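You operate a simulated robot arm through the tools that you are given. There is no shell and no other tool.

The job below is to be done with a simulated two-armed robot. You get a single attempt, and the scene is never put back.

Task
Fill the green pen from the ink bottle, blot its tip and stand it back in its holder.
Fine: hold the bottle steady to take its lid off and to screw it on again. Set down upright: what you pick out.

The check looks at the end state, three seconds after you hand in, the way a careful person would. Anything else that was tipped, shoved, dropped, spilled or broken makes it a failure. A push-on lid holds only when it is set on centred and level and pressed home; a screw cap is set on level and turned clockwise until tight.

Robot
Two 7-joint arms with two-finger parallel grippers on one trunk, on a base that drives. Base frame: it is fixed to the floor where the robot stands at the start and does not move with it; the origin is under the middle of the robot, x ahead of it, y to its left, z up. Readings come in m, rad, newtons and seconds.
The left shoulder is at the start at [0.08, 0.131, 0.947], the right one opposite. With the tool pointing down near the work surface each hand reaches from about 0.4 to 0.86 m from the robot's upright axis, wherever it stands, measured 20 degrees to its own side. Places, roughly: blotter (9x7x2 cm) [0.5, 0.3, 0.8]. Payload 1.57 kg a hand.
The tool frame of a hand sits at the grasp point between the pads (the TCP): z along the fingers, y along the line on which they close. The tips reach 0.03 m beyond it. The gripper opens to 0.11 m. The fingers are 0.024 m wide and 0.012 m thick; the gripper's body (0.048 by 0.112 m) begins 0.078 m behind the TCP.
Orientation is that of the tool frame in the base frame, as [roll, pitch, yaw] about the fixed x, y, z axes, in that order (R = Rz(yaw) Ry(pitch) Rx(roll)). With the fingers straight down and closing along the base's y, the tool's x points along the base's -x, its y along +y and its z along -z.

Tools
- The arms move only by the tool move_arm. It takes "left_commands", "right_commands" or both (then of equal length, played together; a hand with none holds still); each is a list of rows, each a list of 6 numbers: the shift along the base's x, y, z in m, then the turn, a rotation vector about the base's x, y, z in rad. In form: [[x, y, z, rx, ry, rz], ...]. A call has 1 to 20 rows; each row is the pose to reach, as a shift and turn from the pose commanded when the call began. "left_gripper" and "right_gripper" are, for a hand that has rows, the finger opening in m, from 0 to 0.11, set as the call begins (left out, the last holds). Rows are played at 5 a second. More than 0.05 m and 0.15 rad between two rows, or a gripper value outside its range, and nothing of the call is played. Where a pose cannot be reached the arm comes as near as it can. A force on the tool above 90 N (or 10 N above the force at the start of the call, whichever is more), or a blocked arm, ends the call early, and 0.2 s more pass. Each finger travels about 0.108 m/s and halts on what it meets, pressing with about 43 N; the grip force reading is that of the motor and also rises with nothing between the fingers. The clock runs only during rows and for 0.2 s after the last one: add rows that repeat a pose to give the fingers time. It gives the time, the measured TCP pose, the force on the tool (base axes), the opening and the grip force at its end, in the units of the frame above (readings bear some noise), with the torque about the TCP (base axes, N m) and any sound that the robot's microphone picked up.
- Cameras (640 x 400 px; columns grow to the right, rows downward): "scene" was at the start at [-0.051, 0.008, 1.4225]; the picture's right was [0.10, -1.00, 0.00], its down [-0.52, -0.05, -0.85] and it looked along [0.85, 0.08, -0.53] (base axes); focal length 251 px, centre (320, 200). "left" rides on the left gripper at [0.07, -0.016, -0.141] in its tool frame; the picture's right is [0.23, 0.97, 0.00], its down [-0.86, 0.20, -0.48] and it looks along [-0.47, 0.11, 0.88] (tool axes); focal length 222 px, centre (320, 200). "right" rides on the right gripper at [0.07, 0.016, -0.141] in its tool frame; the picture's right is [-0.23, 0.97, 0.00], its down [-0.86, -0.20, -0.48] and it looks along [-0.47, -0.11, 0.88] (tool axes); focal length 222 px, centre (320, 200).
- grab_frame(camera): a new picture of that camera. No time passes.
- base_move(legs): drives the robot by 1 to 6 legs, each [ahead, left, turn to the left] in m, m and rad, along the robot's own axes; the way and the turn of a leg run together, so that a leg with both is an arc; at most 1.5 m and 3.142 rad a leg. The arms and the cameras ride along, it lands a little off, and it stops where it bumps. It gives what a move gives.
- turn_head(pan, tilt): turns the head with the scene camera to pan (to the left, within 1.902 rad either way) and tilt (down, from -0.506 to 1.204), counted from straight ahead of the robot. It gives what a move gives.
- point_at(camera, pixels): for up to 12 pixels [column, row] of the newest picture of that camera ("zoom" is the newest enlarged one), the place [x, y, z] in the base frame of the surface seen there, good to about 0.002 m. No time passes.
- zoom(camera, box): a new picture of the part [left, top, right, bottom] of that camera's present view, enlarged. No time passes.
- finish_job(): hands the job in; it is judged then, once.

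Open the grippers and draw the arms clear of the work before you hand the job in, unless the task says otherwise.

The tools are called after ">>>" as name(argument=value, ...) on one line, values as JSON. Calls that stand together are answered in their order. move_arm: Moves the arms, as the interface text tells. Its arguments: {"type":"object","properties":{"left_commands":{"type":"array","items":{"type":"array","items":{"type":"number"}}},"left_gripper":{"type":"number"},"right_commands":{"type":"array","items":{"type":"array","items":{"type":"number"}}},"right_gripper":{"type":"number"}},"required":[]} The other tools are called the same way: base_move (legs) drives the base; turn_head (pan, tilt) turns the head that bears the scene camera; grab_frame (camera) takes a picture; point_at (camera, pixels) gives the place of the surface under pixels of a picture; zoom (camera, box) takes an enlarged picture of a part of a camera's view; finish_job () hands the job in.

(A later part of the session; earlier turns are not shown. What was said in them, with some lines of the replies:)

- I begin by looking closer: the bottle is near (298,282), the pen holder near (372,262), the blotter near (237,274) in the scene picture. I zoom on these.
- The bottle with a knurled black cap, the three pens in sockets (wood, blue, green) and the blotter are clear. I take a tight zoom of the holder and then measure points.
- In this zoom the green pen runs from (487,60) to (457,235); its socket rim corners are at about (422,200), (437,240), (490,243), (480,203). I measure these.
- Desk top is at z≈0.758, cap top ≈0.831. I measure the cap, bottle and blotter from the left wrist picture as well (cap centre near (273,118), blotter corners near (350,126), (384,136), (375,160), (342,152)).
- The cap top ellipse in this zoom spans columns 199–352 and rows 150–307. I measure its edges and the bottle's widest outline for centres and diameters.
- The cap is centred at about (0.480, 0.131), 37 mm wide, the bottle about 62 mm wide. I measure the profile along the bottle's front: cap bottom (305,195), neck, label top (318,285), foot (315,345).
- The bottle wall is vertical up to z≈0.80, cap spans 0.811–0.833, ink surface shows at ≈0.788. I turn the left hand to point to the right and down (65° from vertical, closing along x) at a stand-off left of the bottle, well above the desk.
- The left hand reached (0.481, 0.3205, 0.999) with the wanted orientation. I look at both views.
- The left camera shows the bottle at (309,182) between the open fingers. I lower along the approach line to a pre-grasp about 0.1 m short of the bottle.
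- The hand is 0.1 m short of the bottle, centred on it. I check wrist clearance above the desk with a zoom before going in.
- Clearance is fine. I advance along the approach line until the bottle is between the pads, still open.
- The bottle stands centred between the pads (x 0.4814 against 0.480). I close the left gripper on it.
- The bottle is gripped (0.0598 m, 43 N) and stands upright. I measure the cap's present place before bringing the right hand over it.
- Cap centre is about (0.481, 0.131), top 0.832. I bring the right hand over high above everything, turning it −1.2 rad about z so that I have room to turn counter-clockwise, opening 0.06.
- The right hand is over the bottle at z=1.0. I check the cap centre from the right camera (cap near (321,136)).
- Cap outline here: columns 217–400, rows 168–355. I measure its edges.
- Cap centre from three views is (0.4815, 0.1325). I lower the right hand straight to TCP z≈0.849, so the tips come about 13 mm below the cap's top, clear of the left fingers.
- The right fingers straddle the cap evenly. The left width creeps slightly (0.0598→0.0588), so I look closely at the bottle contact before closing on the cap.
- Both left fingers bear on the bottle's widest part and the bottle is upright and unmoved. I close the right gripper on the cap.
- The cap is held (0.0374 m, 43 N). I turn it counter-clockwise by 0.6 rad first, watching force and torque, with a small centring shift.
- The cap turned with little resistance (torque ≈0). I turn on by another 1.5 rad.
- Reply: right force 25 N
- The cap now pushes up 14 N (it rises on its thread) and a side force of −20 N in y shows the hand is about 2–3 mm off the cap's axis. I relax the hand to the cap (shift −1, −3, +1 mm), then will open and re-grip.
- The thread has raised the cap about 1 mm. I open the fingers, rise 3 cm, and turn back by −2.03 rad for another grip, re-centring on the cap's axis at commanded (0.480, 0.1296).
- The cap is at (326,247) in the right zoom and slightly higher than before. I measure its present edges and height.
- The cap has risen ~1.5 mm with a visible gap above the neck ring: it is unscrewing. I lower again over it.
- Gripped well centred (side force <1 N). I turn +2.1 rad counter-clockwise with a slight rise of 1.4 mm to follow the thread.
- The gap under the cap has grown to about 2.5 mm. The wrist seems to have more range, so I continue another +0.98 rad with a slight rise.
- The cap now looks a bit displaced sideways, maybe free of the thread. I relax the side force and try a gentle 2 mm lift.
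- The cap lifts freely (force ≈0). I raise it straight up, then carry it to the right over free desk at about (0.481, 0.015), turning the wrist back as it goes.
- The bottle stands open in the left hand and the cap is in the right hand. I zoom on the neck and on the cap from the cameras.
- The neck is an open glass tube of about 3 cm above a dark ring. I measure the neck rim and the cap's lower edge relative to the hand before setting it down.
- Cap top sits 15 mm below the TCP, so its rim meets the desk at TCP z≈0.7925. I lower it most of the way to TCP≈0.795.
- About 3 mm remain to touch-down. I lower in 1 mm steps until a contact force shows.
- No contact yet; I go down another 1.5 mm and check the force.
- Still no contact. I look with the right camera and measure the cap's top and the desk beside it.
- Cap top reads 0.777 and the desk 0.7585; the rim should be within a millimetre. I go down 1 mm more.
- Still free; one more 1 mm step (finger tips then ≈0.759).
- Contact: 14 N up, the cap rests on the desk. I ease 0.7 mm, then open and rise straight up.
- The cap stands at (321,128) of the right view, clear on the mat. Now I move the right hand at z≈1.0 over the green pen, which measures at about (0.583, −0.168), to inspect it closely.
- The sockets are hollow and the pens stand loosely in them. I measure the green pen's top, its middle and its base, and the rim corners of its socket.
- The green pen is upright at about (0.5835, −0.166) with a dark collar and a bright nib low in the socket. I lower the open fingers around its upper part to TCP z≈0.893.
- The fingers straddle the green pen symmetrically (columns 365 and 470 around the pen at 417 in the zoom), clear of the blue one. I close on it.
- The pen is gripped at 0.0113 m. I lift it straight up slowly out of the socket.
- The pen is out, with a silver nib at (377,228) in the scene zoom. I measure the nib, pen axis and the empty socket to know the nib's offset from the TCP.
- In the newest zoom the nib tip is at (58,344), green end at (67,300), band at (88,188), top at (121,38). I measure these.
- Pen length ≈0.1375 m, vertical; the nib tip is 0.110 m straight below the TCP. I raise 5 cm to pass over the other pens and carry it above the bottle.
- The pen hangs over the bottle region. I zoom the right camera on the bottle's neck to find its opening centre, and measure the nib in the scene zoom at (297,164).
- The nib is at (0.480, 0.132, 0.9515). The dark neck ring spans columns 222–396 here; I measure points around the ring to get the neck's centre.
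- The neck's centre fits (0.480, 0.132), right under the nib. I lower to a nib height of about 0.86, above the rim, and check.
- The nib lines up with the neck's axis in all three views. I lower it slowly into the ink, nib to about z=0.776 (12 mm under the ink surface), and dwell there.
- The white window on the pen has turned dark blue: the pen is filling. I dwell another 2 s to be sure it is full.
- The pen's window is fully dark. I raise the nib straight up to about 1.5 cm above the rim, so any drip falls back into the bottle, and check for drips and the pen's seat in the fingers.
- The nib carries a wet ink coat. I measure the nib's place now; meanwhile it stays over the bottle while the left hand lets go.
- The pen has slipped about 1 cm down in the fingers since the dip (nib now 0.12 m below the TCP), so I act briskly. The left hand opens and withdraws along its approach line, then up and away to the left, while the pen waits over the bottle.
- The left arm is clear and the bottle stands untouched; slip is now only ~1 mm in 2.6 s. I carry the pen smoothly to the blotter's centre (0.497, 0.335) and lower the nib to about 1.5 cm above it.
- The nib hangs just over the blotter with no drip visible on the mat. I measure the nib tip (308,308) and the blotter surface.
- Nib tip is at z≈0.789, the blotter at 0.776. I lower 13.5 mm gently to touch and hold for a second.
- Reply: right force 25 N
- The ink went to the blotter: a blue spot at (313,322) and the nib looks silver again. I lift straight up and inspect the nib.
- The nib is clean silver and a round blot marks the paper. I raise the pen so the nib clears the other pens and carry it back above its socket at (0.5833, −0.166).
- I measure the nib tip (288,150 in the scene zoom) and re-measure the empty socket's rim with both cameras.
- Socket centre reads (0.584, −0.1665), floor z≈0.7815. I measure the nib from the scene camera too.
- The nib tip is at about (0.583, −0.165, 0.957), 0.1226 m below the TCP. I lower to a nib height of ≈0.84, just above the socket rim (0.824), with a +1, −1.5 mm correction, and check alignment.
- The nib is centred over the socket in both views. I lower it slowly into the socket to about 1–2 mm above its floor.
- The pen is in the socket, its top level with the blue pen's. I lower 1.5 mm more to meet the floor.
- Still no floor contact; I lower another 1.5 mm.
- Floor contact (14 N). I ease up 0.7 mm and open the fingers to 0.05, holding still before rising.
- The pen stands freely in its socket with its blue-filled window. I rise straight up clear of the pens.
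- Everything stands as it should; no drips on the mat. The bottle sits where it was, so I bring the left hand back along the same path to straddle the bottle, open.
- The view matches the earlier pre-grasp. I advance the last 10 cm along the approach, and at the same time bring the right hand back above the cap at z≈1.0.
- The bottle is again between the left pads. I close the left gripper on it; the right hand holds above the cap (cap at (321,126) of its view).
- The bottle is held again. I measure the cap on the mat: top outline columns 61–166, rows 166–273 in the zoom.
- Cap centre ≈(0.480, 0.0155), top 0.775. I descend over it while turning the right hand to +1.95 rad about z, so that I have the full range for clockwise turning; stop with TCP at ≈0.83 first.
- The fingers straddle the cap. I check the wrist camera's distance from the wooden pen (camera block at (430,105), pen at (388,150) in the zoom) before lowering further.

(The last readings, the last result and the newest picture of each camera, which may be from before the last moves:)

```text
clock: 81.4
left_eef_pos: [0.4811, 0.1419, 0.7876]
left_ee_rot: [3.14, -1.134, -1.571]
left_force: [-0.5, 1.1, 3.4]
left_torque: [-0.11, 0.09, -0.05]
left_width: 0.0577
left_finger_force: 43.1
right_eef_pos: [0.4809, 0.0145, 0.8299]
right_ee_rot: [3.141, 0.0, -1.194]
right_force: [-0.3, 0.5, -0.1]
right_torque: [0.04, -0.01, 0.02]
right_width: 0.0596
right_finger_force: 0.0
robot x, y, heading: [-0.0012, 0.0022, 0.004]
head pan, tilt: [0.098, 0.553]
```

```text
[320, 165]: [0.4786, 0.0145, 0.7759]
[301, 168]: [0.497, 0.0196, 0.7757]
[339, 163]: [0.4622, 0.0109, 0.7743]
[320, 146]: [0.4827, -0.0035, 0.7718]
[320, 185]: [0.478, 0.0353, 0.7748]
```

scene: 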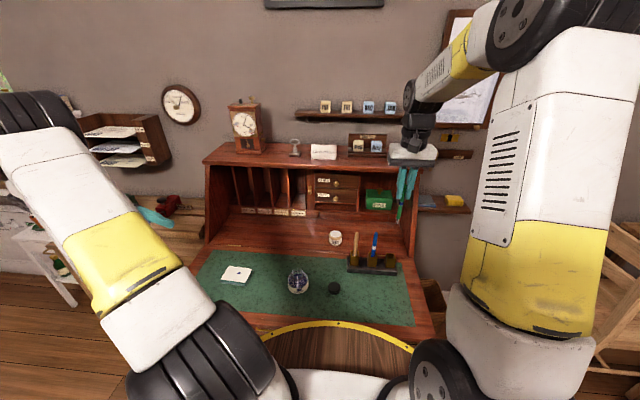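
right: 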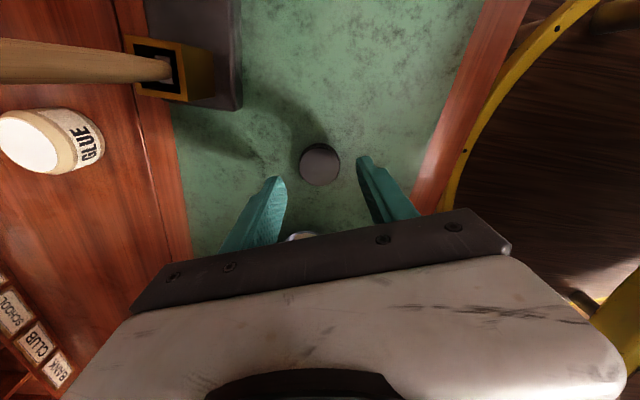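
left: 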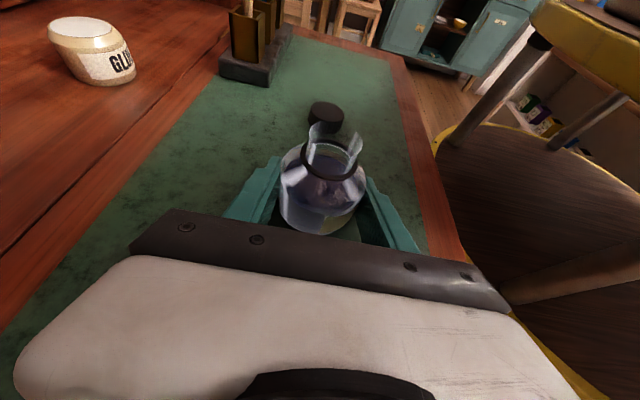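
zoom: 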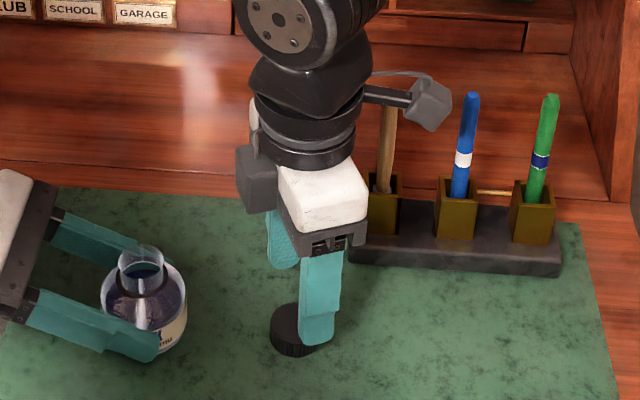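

Clear by nearly 10 cm. Cap centre confirmed at (0.480, 0.0158). I lower the last 39 mm and then close on the cap.

>>> move_arm(right_commands=[[-0.0003, 0.0003, -0.02, 0, 0, 0], [-0.0003, 0.0003, -0.035, 0, 0, 0], [-0.0003, 0.0003, -0.0388, 0, 0, 0], [-0.0003, 0.0003, -0.0388, 0, 0, 0]], right_gripper=0.06)

>>> move_arm(right_commands=[[0, 0, 0, 0, 0, 0], [0, 0, 0, 0, 0, 0], [0, 0, 0, 0, 0, 0]], right_gripper=0.03)

```text
clock: 82.4
left_eef_pos: [0.4811, 0.1422, 0.7881]
left_ee_rot: [3.141, -1.134, -1.571]
left_force: [-0.8, 0.7, 3.9]
left_torque: [-0.12, 0.1, -0.07]
left_width: 0.0573
left_finger_force: 43.5
right_eef_pos: [0.4805, 0.0151, 0.7923]
right_ee_rot: [3.141, 0.0, -1.195]
right_force: [0.4, -0.6, -0.8]
right_torque: [0.01, 0.0, 0.01]
right_width: 0.0602
right_finger_force: 0.0
robot x, y, heading: [-0.0003, 0.0035, 0.001]
head pan, tilt: [0.098, 0.553]
```

```text
clock: 83.2
left_eef_pos: [0.481, 0.1417, 0.788]
left_ee_rot: [3.141, -1.134, -1.571]
left_force: [-1.5, 0.7, 3.6]
left_torque: [-0.09, 0.14, -0.09]
left_width: 0.0579
left_finger_force: 42.5
right_eef_pos: [0.4805, 0.0144, 0.7917]
right_ee_rot: [3.141, 0.001, -1.195]
right_force: [-0.2, 0.7, 0.4]
right_torque: [-0.01, -0.03, 0.0]
right_width: 0.0377
right_finger_force: 43.2
robot x, y, heading: [-0.001, -0.0022, 0.002]
head pan, tilt: [0.098, 0.553]
```

The cap is held (0.0377 m). I lift it 10 cm straight up and re-measure the neck ring from the left and scene cameras before carrying it over.

>>> move_arm(right_commands=[[0, 0, 0.01, 0, 0, 0], [0, 0, 0.04, 0, 0, 0], [0, 0, 0.08, 0, 0, 0], [0, 0, 0.1, 0, 0, 0], [0, 0, 0.1, 0, 0, 0]], right_gripper=0.03)

>>> zoom(camera="left", box=[280, 105, 380, 195])

```text
clock: 84.4
left_eef_pos: [0.4805, 0.1423, 0.7875]
left_ee_rot: [3.141, -1.134, -1.571]
left_force: [-1.2, 0.0, 4.5]
left_torque: [-0.18, 0.16, -0.05]
left_width: 0.0577
left_finger_force: 42.9
right_eef_pos: [0.482, 0.0175, 0.8914]
right_ee_rot: [3.14, 0.0, -1.196]
right_force: [-0.1, -0.4, -0.9]
right_torque: [0.02, -0.01, 0.0]
right_width: 0.0376
right_finger_force: 43.3
robot x, y, heading: [-0.0008, 0.0015, -0.002]
head pan, tilt: [0.098, 0.553]
```

```text
4.44 times, centred on (330, 150) of left
```

zoom: 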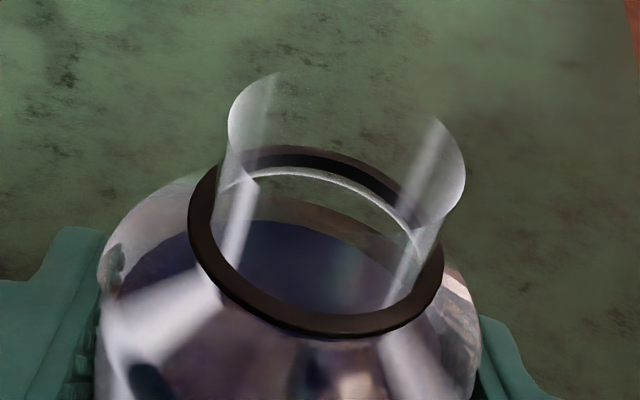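

The dark ring is clear: I take points around it, and the same from the scene camera.

>>> point_at(camera="zoom", pixels=[[195, 215], [210, 260], [250, 298], [310, 325], [370, 325], [415, 300], [437, 260], [300, 152], [350, 163], [250, 155]])

>>> zoom(camera="scene", box=[282, 262, 314, 290])

```text
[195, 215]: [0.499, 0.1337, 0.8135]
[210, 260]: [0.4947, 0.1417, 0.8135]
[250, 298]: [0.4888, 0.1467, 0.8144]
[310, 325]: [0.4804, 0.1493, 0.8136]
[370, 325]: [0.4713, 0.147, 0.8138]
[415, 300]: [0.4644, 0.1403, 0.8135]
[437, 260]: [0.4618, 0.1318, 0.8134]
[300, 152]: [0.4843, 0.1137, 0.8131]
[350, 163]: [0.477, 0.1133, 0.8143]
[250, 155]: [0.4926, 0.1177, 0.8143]
```

```text
14.29 times, centred on (298, 276) of scene
```

zoom: 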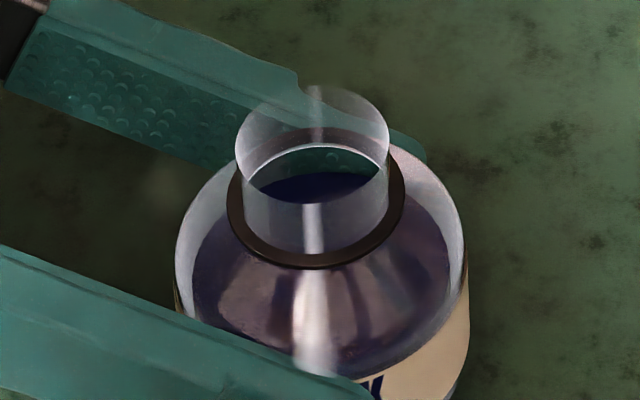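

>>> point_at(camera="zoom", pixels=[[233, 195], [399, 195], [315, 261], [260, 240], [370, 243], [236, 212], [395, 212]])

>>> zoom(camera="scene", box=[315, 240, 355, 275])

```text
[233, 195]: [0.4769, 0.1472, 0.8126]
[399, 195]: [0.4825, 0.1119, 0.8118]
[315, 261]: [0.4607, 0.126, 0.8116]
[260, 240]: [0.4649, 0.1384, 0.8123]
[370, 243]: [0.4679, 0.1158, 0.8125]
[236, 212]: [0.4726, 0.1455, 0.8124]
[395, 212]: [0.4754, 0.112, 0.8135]
```

```text
11.43 times, centred on (335, 258) of scene
```

zoom: 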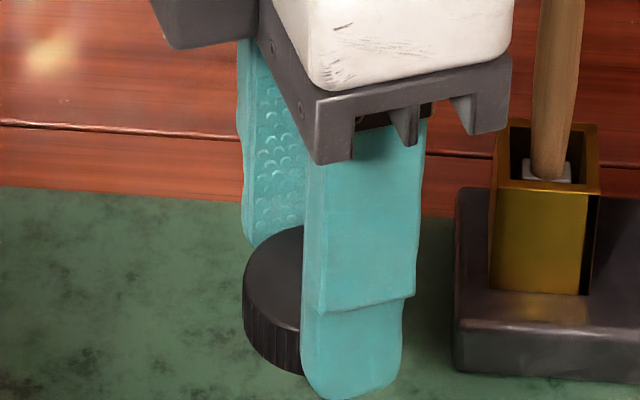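

All views agree the neck centre lies 0.115 m in +y from where I picked up the cap. I carry the cap over the neck at this height (cap rim at ≈0.858).

>>> move_arm(right_commands=[[0, 0.02, 0, 0, 0, 0], [0, 0.05, 0, 0, 0, 0], [0, 0.08, 0, 0, 0, 0], [-0.0002, 0.105, 0, 0, 0, 0], [-0.0002, 0.115, 0, 0, 0, 0], [-0.0002, 0.115, 0, 0, 0, 0]], right_gripper=0.03)

>>> zoom(camera="left", box=[250, 65, 410, 225])

>>> zoom(camera="scene", box=[270, 235, 330, 295])

```text
clock: 85.8
left_eef_pos: [0.4799, 0.1417, 0.7878]
left_ee_rot: [3.141, -1.135, -1.57]
left_force: [-0.4, 0.2, 5.3]
left_torque: [-0.15, 0.15, -0.07]
left_width: 0.0576
left_finger_force: 43.4
right_eef_pos: [0.4804, 0.1308, 0.8913]
right_ee_rot: [3.141, 0.001, -1.194]
right_force: [-0.1, 0.0, -0.5]
right_torque: [0.0, -0.01, 0.02]
right_width: 0.0374
right_finger_force: 43.2
robot x, y, heading: [-0.0037, -0.0003, 0.004]
head pan, tilt: [0.098, 0.553]
```

```text
2.50 times, centred on (330, 145) of left
```

zoom: 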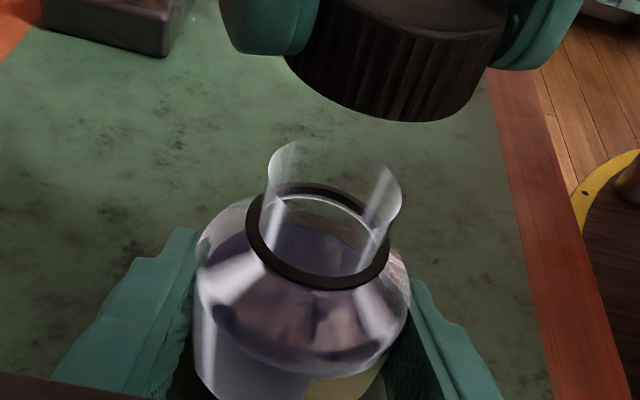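

```text
6.67 times, centred on (300, 265) of scene
```

zoom: 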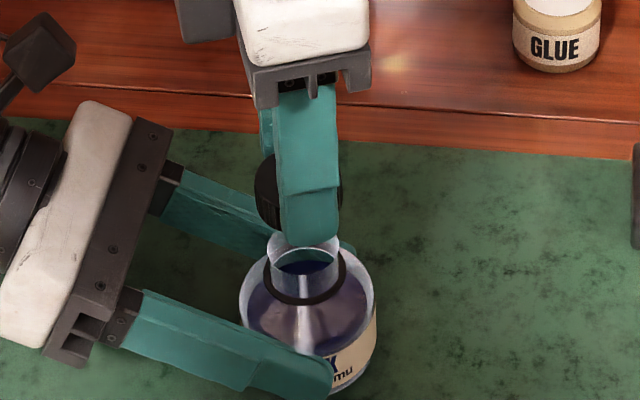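

The cap hangs above the neck. To verify centring I measure points along the cap's lower edge and ring with the left camera in one zoom.

>>> zoom(camera="left", box=[290, 50, 430, 130])

```text
4.57 times, centred on (360, 90) of left
```

zoom: 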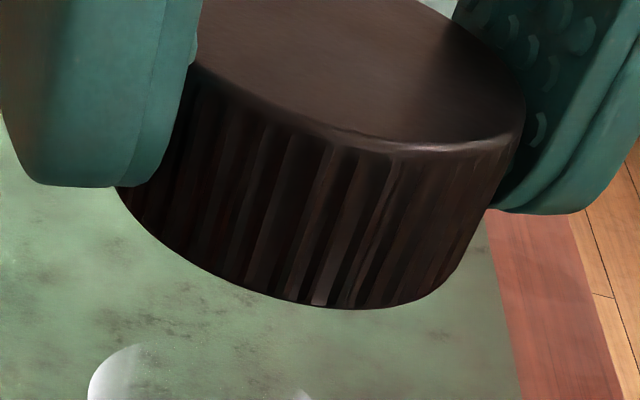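

>>> point_at(camera="zoom", pixels=[[125, 196], [160, 235], [210, 268], [270, 292], [330, 304], [390, 304], [435, 288], [460, 262], [300, 60], [350, 140], [450, 140], [510, 100]])

```text
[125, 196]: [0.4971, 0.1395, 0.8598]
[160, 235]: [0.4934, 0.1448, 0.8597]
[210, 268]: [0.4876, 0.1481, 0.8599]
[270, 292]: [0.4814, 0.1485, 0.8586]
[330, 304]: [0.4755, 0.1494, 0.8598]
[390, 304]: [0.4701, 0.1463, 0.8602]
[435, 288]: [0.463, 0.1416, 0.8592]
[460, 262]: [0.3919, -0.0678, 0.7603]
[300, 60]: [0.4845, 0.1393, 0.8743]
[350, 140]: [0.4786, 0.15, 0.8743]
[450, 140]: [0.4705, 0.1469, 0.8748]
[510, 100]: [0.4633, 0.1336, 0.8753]
```

The cap's fitted centre (0.4797, 0.1309) is within 1 mm of the ring's (0.4804, 0.1314), and it is level. I shift by that difference and lower over the neck to just above where the thread engages.

>>> move_arm(right_commands=[[0.0005, 0.0004, -0.01, 0, 0, 0], [0.0005, 0.0004, -0.02, 0, 0, 0], [0.0005, 0.0004, -0.027, 0, 0, 0], [0.0005, 0.0004, -0.032, 0, 0, 0], [0.0005, 0.0004, -0.036, 0, 0, 0], [0.0005, 0.0004, -0.038, 0, 0, 0], [0.0005, 0.0004, -0.038, 0, 0, 0]], right_gripper=0.03)

>>> zoom(camera="left", box=[250, 85, 400, 245])

```text
clock: 87.4
left_eef_pos: [0.4805, 0.141, 0.7883]
left_ee_rot: [3.141, -1.134, -1.569]
left_force: [1.9, -0.6, 3.4]
left_torque: [-0.27, 0.4, -0.06]
left_width: 0.0575
left_finger_force: 42.7
right_eef_pos: [0.4794, 0.1296, 0.8521]
right_ee_rot: [3.141, 0.002, -1.197]
right_force: [-2.5, -0.1, 0.4]
right_torque: [0.16, -0.11, -0.01]
right_width: 0.0372
right_finger_force: 42.3
robot x, y, heading: [0.0024, -0.0017, 0.005]
head pan, tilt: [0.098, 0.553]
```

```text
2.50 times, centred on (325, 165) of left
```

zoom: 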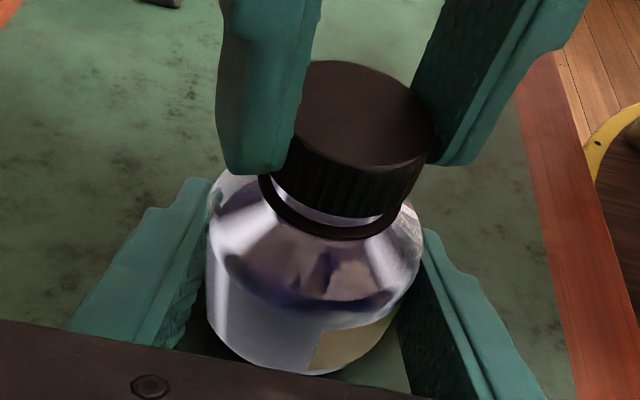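

The cap is around the neck with ~2 mm gap, side force only 2.5 N. I lower 1 mm more to feel the thread.

>>> move_arm(right_commands=[[0.0002, 0, -0.0005, 0, 0, 0], [0.0002, 0, -0.001, 0, 0, 0], [0.0002, 0, -0.001, 0, 0, 0]], right_gripper=0.03)

```text
clock: 88.2
left_eef_pos: [0.4803, 0.1429, 0.7878]
left_ee_rot: [-3.141, -1.135, -1.572]
left_force: [8.9, -0.2, 2.6]
left_torque: [-0.62, 0.59, -0.02]
left_width: 0.0577
left_finger_force: 42.7
right_eef_pos: [0.4807, 0.13, 0.8511]
right_ee_rot: [3.14, -0.001, -1.195]
right_force: [-11.0, -3.2, 8.4]
right_torque: [-0.07, 0.26, -0.03]
right_width: 0.0375
right_finger_force: 42.9
robot x, y, heading: [-0.0018, -0.0039, 0.003]
head pan, tilt: [0.098, 0.553]
```

Contact with the thread: 8 N up and −11 N in x, so I shift −1 mm in x, then start turning clockwise by −0.84 rad with a slight descent to follow the thread.

>>> move_arm(right_commands=[[-0.0006, -0.0002, 0, 0, 0, 0], [-0.001, -0.0003, 0, 0, 0, 0], [-0.001, -0.0003, -0.0001, 0, 0, -0.14], [-0.001, -0.0003, -0.0002, 0, 0, -0.28], [-0.001, -0.0003, -0.0003, 0, 0, -0.42], [-0.001, -0.0003, -0.0004, 0, 0, -0.56], [-0.001, -0.0003, -0.0005, 0, 0, -0.7], [-0.001, -0.0003, -0.0006, 0, 0, -0.84], [-0.001, -0.0003, -0.0006, 0, 0, -0.84]], right_gripper=0.03)

>>> zoom(camera="left", box=[250, 85, 400, 245])

```text
clock: 90.2
left_eef_pos: [0.4803, 0.1416, 0.7892]
left_ee_rot: [-3.141, -1.135, -1.569]
left_force: [12.6, 1.5, 3.3]
left_torque: [-0.15, 0.34, 0.08]
left_width: 0.0574
left_finger_force: 43.5
right_eef_pos: [0.48, 0.1309, 0.851]
right_ee_rot: [-3.14, -0.002, -2.038]
right_force: [-13.4, -2.4, 5.1]
right_torque: [-0.1, 0.25, 0.01]
right_width: 0.0374
right_finger_force: 43.1
robot x, y, heading: [-0.0012, -0.0016, 0.003]
head pan, tilt: [0.098, 0.553]
```

```text
2.50 times, centred on (325, 165) of left
```

zoom: 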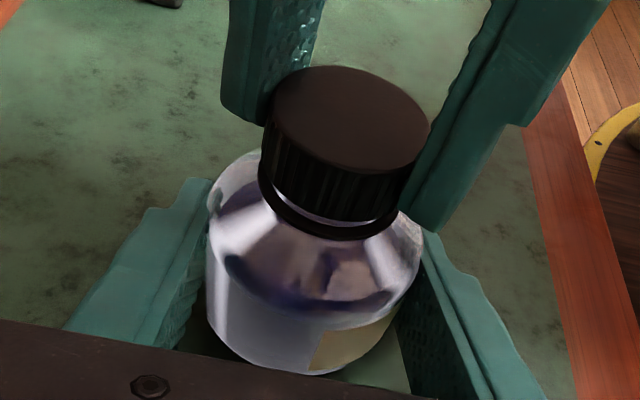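

The cap is descending along the thread. I correct x by −1 mm more and continue clockwise another −1.12 rad with −0.8 mm.

>>> move_arm(right_commands=[[-0.0006, -0.0001, 0, 0, 0, 0], [-0.001, -0.0002, -0.0001, 0, 0, -0.14], [-0.001, -0.0002, -0.0002, 0, 0, -0.28], [-0.001, -0.0002, -0.0003, 0, 0, -0.42], [-0.001, -0.0002, -0.0004, 0, 0, -0.56], [-0.001, -0.0002, -0.0005, 0, 0, -0.7], [-0.001, -0.0002, -0.0006, 0, 0, -0.84], [-0.001, -0.0002, -0.0007, 0, 0, -0.98], [-0.001, -0.0002, -0.0008, 0, 0, -1.12], [-0.001, -0.0002, -0.0008, 0, 0, -1.12]], right_gripper=0.03)

>>> zoom(camera="left", box=[250, 85, 400, 245])

```text
clock: 92.4
left_eef_pos: [0.479, 0.1419, 0.7883]
left_ee_rot: [3.141, -1.134, -1.569]
left_force: [3.3, 2.5, 8.5]
left_torque: [-0.13, -0.14, 0.04]
left_width: 0.0573
left_finger_force: 43.0
right_eef_pos: [0.4788, 0.1304, 0.8502]
right_ee_rot: [3.141, 0.0, 3.127]
right_force: [1.0, -2.3, 1.6]
right_torque: [0.04, -0.02, 0.02]
right_width: 0.0374
right_finger_force: 42.9
robot x, y, heading: [-0.001, 0.0026, -0.002]
head pan, tilt: [0.098, 0.553]
```

```text
2.50 times, centred on (325, 165) of left
```

zoom: 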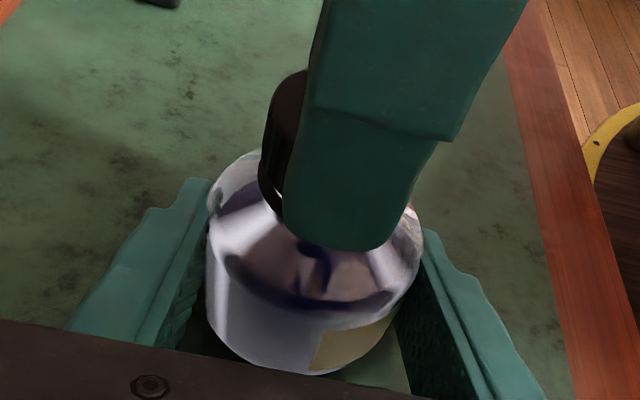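

Forces are near zero: the cap follows the thread. I continue −1.2 rad clockwise with −0.8 mm.

>>> move_arm(right_commands=[[0, -0.0001, -0.0001, 0, 0, -0.135], [0, -0.0002, -0.0002, 0, 0, -0.27], [0, -0.0002, -0.0003, 0, 0, -0.405], [0, -0.0002, -0.0004, 0, 0, -0.54], [0, -0.0002, -0.0005, 0, 0, -0.675], [0, -0.0002, -0.0006, 0, 0, -0.81], [0, -0.0002, -0.0007, 0, 0, -0.945], [0, -0.0002, -0.0007, 0, 0, -1.08], [0, -0.0002, -0.0008, 0, 0, -1.2], [0, -0.0002, -0.0008, 0, 0, -1.2]], right_gripper=0.03)

>>> zoom(camera="left", box=[250, 85, 400, 245])

```text
clock: 94.6
left_eef_pos: [0.4801, 0.1425, 0.7887]
left_ee_rot: [3.142, -1.135, -1.569]
left_force: [-5.3, 8.3, 8.9]
left_torque: [-0.69, 0.04, -0.16]
left_width: 0.0571
left_finger_force: 43.2
right_eef_pos: [0.4794, 0.1314, 0.8501]
right_ee_rot: [-3.141, 0.0, 1.925]
right_force: [2.8, -12.3, 1.1]
right_torque: [-0.27, -0.13, 0.03]
right_width: 0.0378
right_finger_force: 43.3
robot x, y, heading: [0.0021, 0.0031, 0.006]
head pan, tilt: [0.098, 0.553]
```

```text
2.50 times, centred on (325, 165) of left
```

zoom: 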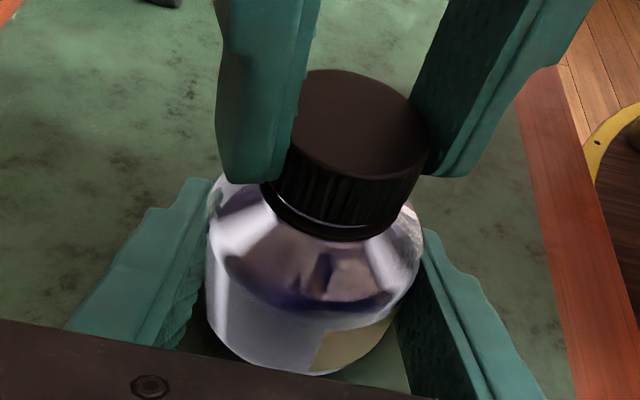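

The gap is nearly closed. I relax the side load, open, rise and turn back +1.9 rad to re-grip for the final tightening.

>>> move_arm(right_commands=[[0.0002, -0.0006, 0, 0, 0, 0], [0.0003, -0.001, 0, 0, 0, 0]], right_gripper=0.03)

>>> move_arm(right_commands=[[0, 0, 0, 0, 0, 0], [0, 0, 0, 0, 0, 0], [0, 0, 0.012, 0, 0, 0], [0, 0.0006, 0.03, 0, 0, 0], [0, 0.0006, 0.03, 0, 0, 0.14], [0, 0.0006, 0.03, 0, 0, 0.28], [0, 0.0006, 0.03, 0, 0, 0.42], [0, 0.0006, 0.03, 0, 0, 0.56], [0, 0.0006, 0.03, 0, 0, 0.7], [0, 0.0006, 0.03, 0, 0, 0.84], [0, 0.0006, 0.03, 0, 0, 0.98], [0, 0.0006, 0.03, 0, 0, 1.12], [0, 0.0006, 0.03, 0, 0, 1.26], [0, 0.0006, 0.03, 0, 0, 1.4], [0, 0.0006, 0.03, 0, 0, 1.54], [0, 0.0006, 0.03, 0, 0, 1.68], [0, 0.0006, 0.03, 0, 0, 1.82], [0, 0.0006, 0.03, 0, 0, 1.95], [0, 0.0006, 0.03, 0, 0, 1.95]], right_gripper=0.06)

>>> zoom(camera="left", box=[250, 85, 400, 245])

>>> zoom(camera="scene", box=[270, 255, 330, 295])

```text
clock: 95.2
left_eef_pos: [0.4803, 0.1419, 0.7883]
left_ee_rot: [3.141, -1.135, -1.572]
left_force: [-5.0, 6.5, 10.1]
left_torque: [-0.09, -0.06, -0.06]
left_width: 0.0571
left_finger_force: 43.1
right_eef_pos: [0.4794, 0.1319, 0.8501]
right_ee_rot: [3.139, 0.0, 1.928]
right_force: [3.2, -3.4, -2.5]
right_torque: [-0.08, -0.1, 0.02]
right_width: 0.0376
right_finger_force: 43.1
robot x, y, heading: [0.0017, 0.0, -0.002]
head pan, tilt: [0.098, 0.553]
```

```text
clock: 99.2
left_eef_pos: [0.4806, 0.1417, 0.7879]
left_ee_rot: [-3.141, -1.133, -1.572]
left_force: [1.7, -1.0, 8.4]
left_torque: [-0.12, -0.23, -0.06]
left_width: 0.057
left_finger_force: 43.4
right_eef_pos: [0.4788, 0.1301, 0.8798]
right_ee_rot: [-3.141, 0.0, -2.402]
right_force: [0.2, -0.3, 1.0]
right_torque: [0.0, -0.01, -0.02]
right_width: 0.0599
right_finger_force: 0.1
robot x, y, heading: [0.0007, -0.0019, 0.0]
head pan, tilt: [0.098, 0.553]
```

```text
2.50 times, centred on (325, 165) of left
```

zoom: 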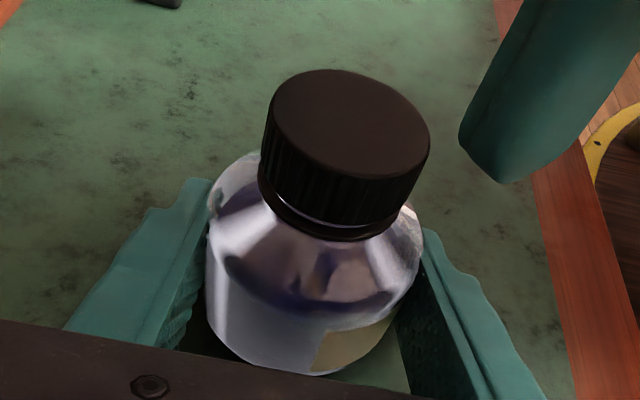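

```text
10.00 times, centred on (300, 275) of scene
```

zoom: 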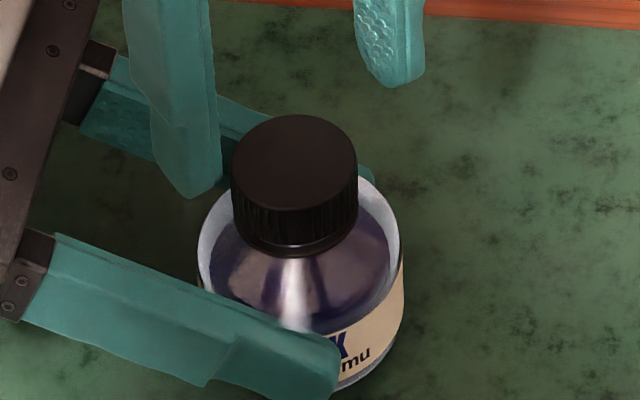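

The cap sits level with a small gap left. I measure its top for centring and height before the last grip.

>>> point_at(camera="zoom", pixels=[[295, 115], [235, 150], [355, 150], [295, 118], [295, 185]])

>>> point_at(camera="left", pixels=[[337, 132], [307, 124], [367, 140], [340, 115], [332, 150]])

```text
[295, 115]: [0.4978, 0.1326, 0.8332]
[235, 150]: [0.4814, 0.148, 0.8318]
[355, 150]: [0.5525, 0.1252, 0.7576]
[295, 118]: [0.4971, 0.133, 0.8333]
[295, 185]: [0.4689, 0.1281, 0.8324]
```

```text
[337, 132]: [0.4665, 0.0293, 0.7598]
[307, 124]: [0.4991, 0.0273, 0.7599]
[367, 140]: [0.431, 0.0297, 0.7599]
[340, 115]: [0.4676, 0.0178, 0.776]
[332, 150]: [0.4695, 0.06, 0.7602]
```

>>> grab_frame(camera="left")

>>> point_at(camera="left", pixels=[[337, 132], [307, 124], [366, 140], [340, 115], [332, 150]])

```text
taken
```

left: 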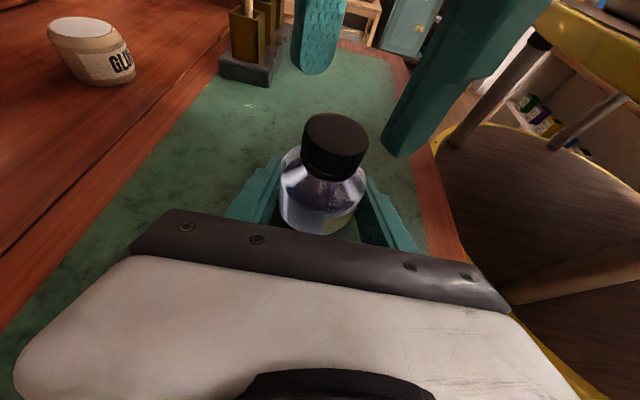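

```text
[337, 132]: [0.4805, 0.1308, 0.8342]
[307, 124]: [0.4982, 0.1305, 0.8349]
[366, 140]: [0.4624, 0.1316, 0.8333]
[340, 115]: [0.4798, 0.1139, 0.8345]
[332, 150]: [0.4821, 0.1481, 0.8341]
```

Cap centre (0.480, 0.131), top 0.834, about 1 mm above its tight height. I lower around it and close.

>>> move_arm(right_commands=[[0.0005, 0.0003, -0.015, 0, 0, 0], [0.0005, 0.0003, -0.03, 0, 0, 0], [0.0005, 0.0003, -0.0305, 0, 0, 0]], right_gripper=0.06)

>>> move_arm(right_commands=[[0, 0, 0, 0, 0, 0], [0, 0, 0, 0, 0, 0], [0, 0, 0, 0, 0, 0]], right_gripper=0.03)

```text
clock: 100.0
left_eef_pos: [0.481, 0.1408, 0.7878]
left_ee_rot: [-3.141, -1.135, -1.57]
left_force: [1.3, -1.0, 9.1]
left_torque: [-0.11, -0.22, -0.05]
left_width: 0.0569
left_finger_force: 43.0
right_eef_pos: [0.48, 0.1304, 0.8477]
right_ee_rot: [-3.14, 0.0, -2.405]
right_force: [-0.6, -0.1, -0.7]
right_torque: [-0.03, 0.0, 0.04]
right_width: 0.06
right_finger_force: 0.0
robot x, y, heading: [-0.0014, 0.0038, -0.003]
head pan, tilt: [0.098, 0.553]
```

```text
clock: 100.8
left_eef_pos: [0.48, 0.1422, 0.7884]
left_ee_rot: [3.141, -1.135, -1.572]
left_force: [1.5, -2.1, 8.2]
left_torque: [0.03, -0.13, 0.02]
left_width: 0.0573
left_finger_force: 42.5
right_eef_pos: [0.4796, 0.1298, 0.8485]
right_ee_rot: [-3.142, 0.001, -2.404]
right_force: [-2.6, 3.1, -0.3]
right_torque: [0.01, 0.0, 0.02]
right_width: 0.0373
right_finger_force: 43.3
robot x, y, heading: [-0.003, 0.0002, -0.003]
head pan, tilt: [0.098, 0.553]
```

Gripped with small side forces. I turn clockwise −1.12 rad with −0.7 mm and watch for rising torque.

>>> move_arm(right_commands=[[0, 0, -0.0001, 0, 0, -0.14], [0, 0, -0.0002, 0, 0, -0.28], [0, 0, -0.0003, 0, 0, -0.42], [0, 0, -0.0004, 0, 0, -0.56], [0, 0, -0.0005, 0, 0, -0.7], [0, 0, -0.0006, 0, 0, -0.84], [0, 0, -0.0007, 0, 0, -0.98], [0, 0, -0.0007, 0, 0, -1.12], [0, 0, -0.0007, 0, 0, -1.12]], right_gripper=0.03)

>>> zoom(camera="left", box=[250, 85, 400, 245])

```text
clock: 102.8
left_eef_pos: [0.4792, 0.1416, 0.7884]
left_ee_rot: [3.141, -1.135, -1.571]
left_force: [6.5, -13.7, 6.0]
left_torque: [0.22, 0.01, 0.03]
left_width: 0.0569
left_finger_force: 42.8
right_eef_pos: [0.4791, 0.1319, 0.8483]
right_ee_rot: [-3.14, 0.001, 2.756]
right_force: [-5.3, 12.1, -1.2]
right_torque: [0.38, 0.19, 0.02]
right_width: 0.0372
right_finger_force: 43.3
robot x, y, heading: [0.0008, 0.0022, -0.0]
head pan, tilt: [0.098, 0.553]
```

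```text
2.50 times, centred on (325, 165) of left
```

zoom: 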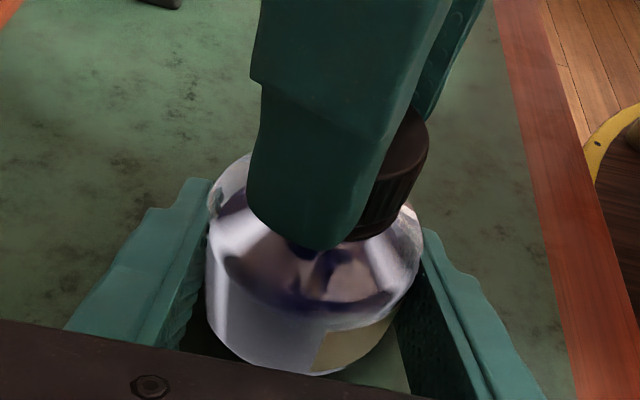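

No tightening torque yet. I correct y by +1 mm and turn on another −0.98 rad with −0.4 mm.

>>> move_arm(right_commands=[[-0.0003, 0.0007, 0, 0, 0, 0], [-0.0004, 0.001, -0.0001, 0, 0, -0.14], [-0.0004, 0.001, -0.0002, 0, 0, -0.28], [-0.0004, 0.001, -0.0003, 0, 0, -0.42], [-0.0004, 0.001, -0.0004, 0, 0, -0.56], [-0.0004, 0.001, -0.0004, 0, 0, -0.7], [-0.0004, 0.001, -0.0004, 0, 0, -0.84], [-0.0004, 0.001, -0.0004, 0, 0, -0.98], [-0.0004, 0.001, -0.0004, 0, 0, -0.98]], right_gripper=0.03)

>>> zoom(camera="left", box=[250, 85, 400, 245])

```text
clock: 104.8
left_eef_pos: [0.4809, 0.1429, 0.7883]
left_ee_rot: [3.14, -1.136, -1.569]
left_force: [-1.4, 5.5, 15.2]
left_torque: [-0.51, -0.07, -0.57]
left_width: 0.0574
left_finger_force: 42.8
right_eef_pos: [0.4798, 0.1296, 0.8491]
right_ee_rot: [-3.141, 0.004, 1.775]
right_force: [-3.3, -6.2, -2.2]
right_torque: [-0.1, 0.02, 0.5]
right_width: 0.0371
right_finger_force: 42.9
robot x, y, heading: [-0.0007, -0.0003, 0.004]
head pan, tilt: [0.098, 0.553]
```

```text
2.50 times, centred on (325, 165) of left
```

zoom: 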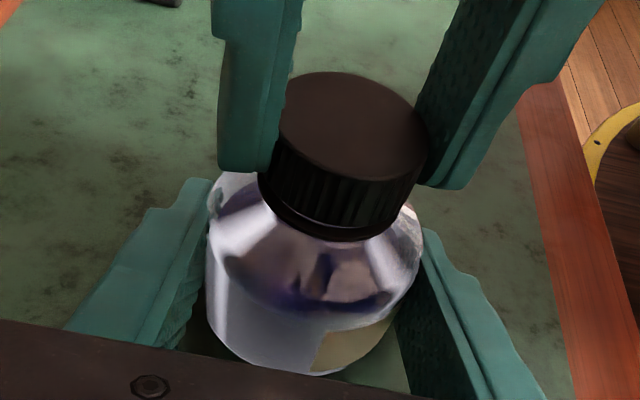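

Torque about z jumped to 0.5 N m and the gap has closed: the cap is coming tight. I give one more −0.2 rad to confirm.

>>> move_arm(right_commands=[[0, 0, 0, 0, 0, -0.1], [0, 0, 0, 0, 0, -0.2], [0, 0, 0, 0, 0, -0.2]], right_gripper=0.03)

>>> zoom(camera="left", box=[250, 85, 400, 245])

```text
clock: 105.6
left_eef_pos: [0.48, 0.1419, 0.7885]
left_ee_rot: [-3.14, -1.135, -1.572]
left_force: [-0.7, 6.0, 16.2]
left_torque: [-0.04, -0.25, -0.5]
left_width: 0.0571
left_finger_force: 42.6
right_eef_pos: [0.4811, 0.1318, 0.8488]
right_ee_rot: [3.139, -0.001, 1.577]
right_force: [-0.8, -0.8, -1.2]
right_torque: [0.0, -0.07, 0.64]
right_width: 0.0373
right_finger_force: 43.0
robot x, y, heading: [0.0028, 0.0009, -0.0]
head pan, tilt: [0.098, 0.553]
```

```text
2.50 times, centred on (325, 165) of left
```

zoom: 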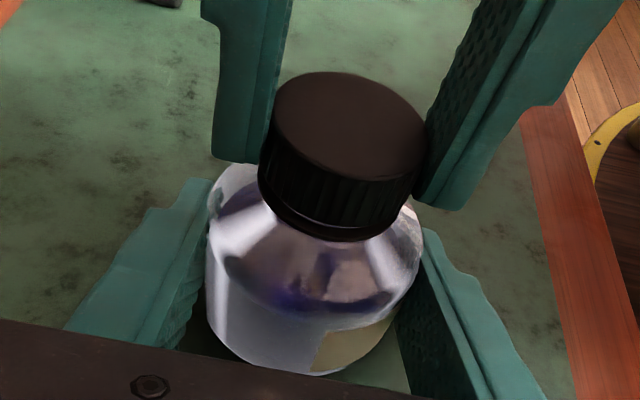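

Torque is 0.64 N m. I turn −0.25 rad more to see whether it still advances or is at its stop.

>>> move_arm(right_commands=[[0, 0, -0.0002, 0, 0, -0.125], [0, 0, -0.0004, 0, 0, -0.25], [0, 0, -0.0004, 0, 0, -0.25]], right_gripper=0.03)

>>> zoom(camera="left", box=[280, 105, 390, 175])

>>> grab_frame(camera="left")

>>> point_at(camera="left", pixels=[[337, 132], [315, 126], [360, 138], [335, 150]])

```text
clock: 106.4
left_eef_pos: [0.4798, 0.1406, 0.7893]
left_ee_rot: [3.141, -1.136, -1.57]
left_force: [0.2, 1.4, 12.8]
left_torque: [-0.04, -0.12, -1.12]
left_width: 0.0571
left_finger_force: 42.9
right_eef_pos: [0.4792, 0.1323, 0.8474]
right_ee_rot: [-3.141, -0.002, 1.325]
right_force: [0.9, 1.4, 1.4]
right_torque: [0.03, -0.15, 1.09]
right_width: 0.0374
right_finger_force: 42.9
robot x, y, heading: [-0.0008, 0.0009, 0.004]
head pan, tilt: [0.098, 0.553]
```

```text
5.71 times, centred on (335, 140) of left
```

zoom: 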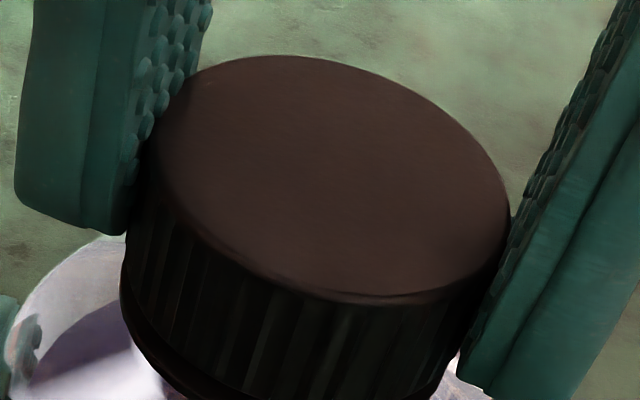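

```text
taken
```

left: 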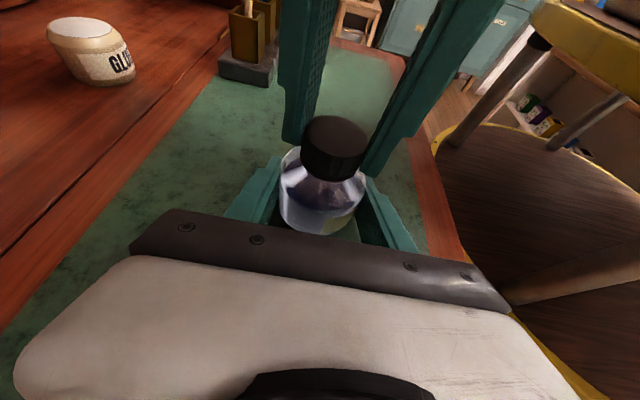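

```text
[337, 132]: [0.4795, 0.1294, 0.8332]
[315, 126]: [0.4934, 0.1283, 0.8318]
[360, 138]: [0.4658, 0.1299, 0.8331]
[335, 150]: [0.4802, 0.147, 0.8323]
```

Torque reached 1.1 N m and the cap's top is back at 0.8325, its original height: it is tight. I open the right hand and rise straight up.

>>> move_arm(right_commands=[[0, 0, 0, 0, 0, 0], [0, 0, 0, 0, 0, 0], [0, 0, 0, 0, 0, 0], [0, 0, 0.015, 0, 0, 0], [0, 0, 0.04, 0, 0, 0], [0, 0, 0.08, 0, 0, 0], [0, 0, 0.12, 0, 0, 0], [0, 0, 0.16, 0, 0, 0], [0, 0, 0.19, 0, 0, 0]], right_gripper=0.06)

>>> zoom(camera="left", box=[250, 85, 400, 245])

>>> zoom(camera="scene", box=[270, 255, 330, 295])

```text
clock: 108.4
left_eef_pos: [0.4804, 0.1415, 0.7879]
left_ee_rot: [-3.139, -1.135, -1.571]
left_force: [0.2, -3.1, 9.0]
left_torque: [-0.27, 0.01, -0.04]
left_width: 0.0571
left_finger_force: 42.8
right_eef_pos: [0.4805, 0.1315, 1.0382]
right_ee_rot: [3.141, 0.001, 1.327]
right_force: [0.5, 0.4, 0.1]
right_torque: [0.0, 0.03, 0.01]
right_width: 0.0601
right_finger_force: 0.0
robot x, y, heading: [0.0007, -0.0033, -0.0]
head pan, tilt: [0.098, 0.553]
```

```text
2.50 times, centred on (325, 165) of left
```

zoom: 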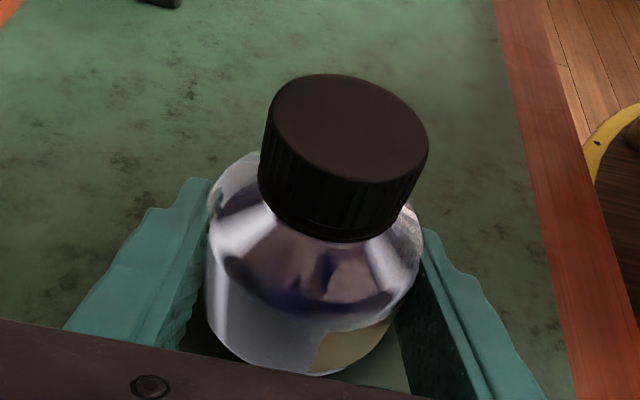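

```text
10.00 times, centred on (300, 275) of scene
```

zoom: 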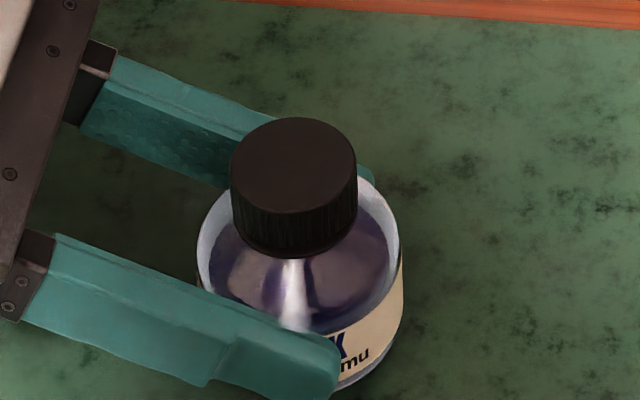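

The cap sits level and closed on the bottle. Now the left hand opens and withdraws along its approach line, while the right hand goes up and back to its start side.

>>> move_arm(left_commands=[[0, 0, 0, 0, 0, 0], [0, 0, 0, 0, 0, 0], [0, 0, 0, 0, 0, 0], [0, 0.02, 0.009, 0, 0, 0], [0, 0.06, 0.028, 0, 0, 0], [0, 0.1, 0.047, 0, 0, 0], [0, 0.14, 0.066, 0, 0, 0], [-0.01, 0.175, 0.09, 0, 0, 0], [-0.025, 0.21, 0.12, 0, 0, 0], [-0.04, 0.24, 0.15, 0, 0, 0], [-0.06, 0.27, 0.18, 0, 0, 0], [-0.08, 0.3, 0.21, 0, 0, 0], [-0.1, 0.33, 0.24, 0, 0, 0], [-0.1, 0.33, 0.24, 0, 0, 0]], left_gripper=0.11, right_commands=[[0, 0, 0.03, 0, 0, 0.13], [0.005, -0.01, 0.06, 0, 0, 0.26], [0.015, -0.04, 0.08, 0, 0, 0.39], [0.025, -0.072, 0.1, 0, 0, 0.52], [0.037, -0.104, 0.11, 0, 0, 0.65], [0.049, -0.137, 0.12, 0, 0, 0.78], [0.061, -0.17, 0.13, 0, 0, 0.91], [0.073, -0.203, 0.135, 0, 0, 1.04], [0.085, -0.236, 0.14, 0, 0, 1.17], [0.097, -0.269, 0.14, 0, 0, 1.3], [0.109, -0.302, 0.14, 0, 0, 1.43], [0.121, -0.335, 0.14, 0, 0, 1.56], [0.133, -0.365, 0.14, 0, 0, 1.69], [0.14, -0.38, 0.14, 0, 0, 1.81]], right_gripper=0.11)

>>> grab_frame(camera="scene")

>>> zoom(camera="scene", box=[260, 220, 420, 320])

>>> zoom(camera="scene", box=[200, 230, 330, 312])

```text
clock: 111.4
left_eef_pos: [0.3807, 0.4739, 1.0243]
left_ee_rot: [-3.141, -1.134, -1.57]
left_force: [0.0, 1.0, -0.4]
left_torque: [-0.04, 0.0, -0.02]
left_width: 0.11
left_finger_force: 0.0
right_eef_pos: [0.6193, -0.2496, 1.1782]
right_ee_rot: [-3.141, 0.0, -3.141]
right_force: [0.0, 0.8, 0.6]
right_torque: [-0.02, -0.01, 0.0]
right_width: 0.11
right_finger_force: 0.1
robot x, y, heading: [-0.0033, 0.0021, -0.002]
head pan, tilt: [0.098, 0.553]
```

```text
taken
```

scene: 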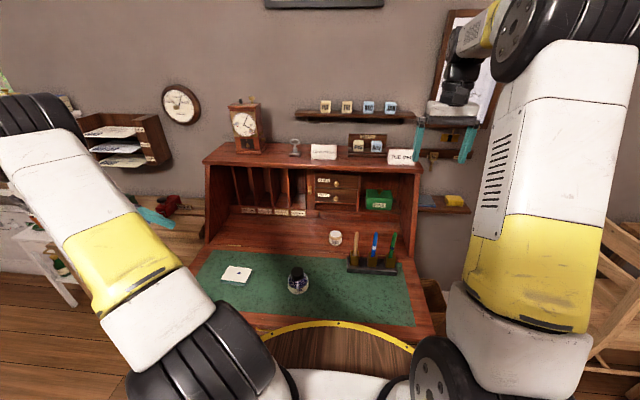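

```text
4.00 times, centred on (340, 270) of scene
```

zoom: 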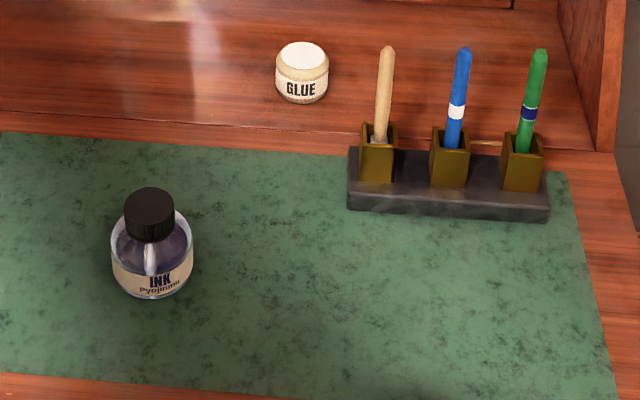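

```text
4.88 times, centred on (265, 271) of scene
```

zoom: 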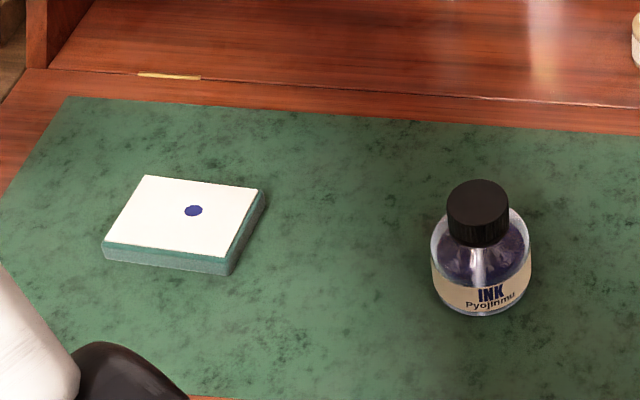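

The bottle is capped upright in its place, the blotter shows one blot, the green pen stands filled (blue window) in its socket, nothing else moved and no drips show on the mat; both grippers are open and clear. I hand the job in.

>>> finish_job()

```text
The job is handed in.
```

I filled the green pen from the ink bottle, blotted its tip, and stood it back in its own socket. The job is handed in; I haven't seen the check's verdict.

- **Pen:** its window turned from white to blue in the ink. After blotting, the nib looked clean.
- **Bottle:** I held it with the left hand for both uncapping and recapping. The cap went back on level, turned clockwise until it resisted at about 1.1 N m, and its top read the same height as at the start. The label is turned a few degrees from where it was, but the bottle is in the same place.
- **Rest of the desk:** I saw no drips on the mat, one ink spot on the blotter, and nothing else moved. Both grippers are open and clear of the desk.

The pen slid about 1 cm down in the fingers around the dip. I pressed it onto the blotter with about 25 N, harder than I meant, but the nib showed no visible damage.
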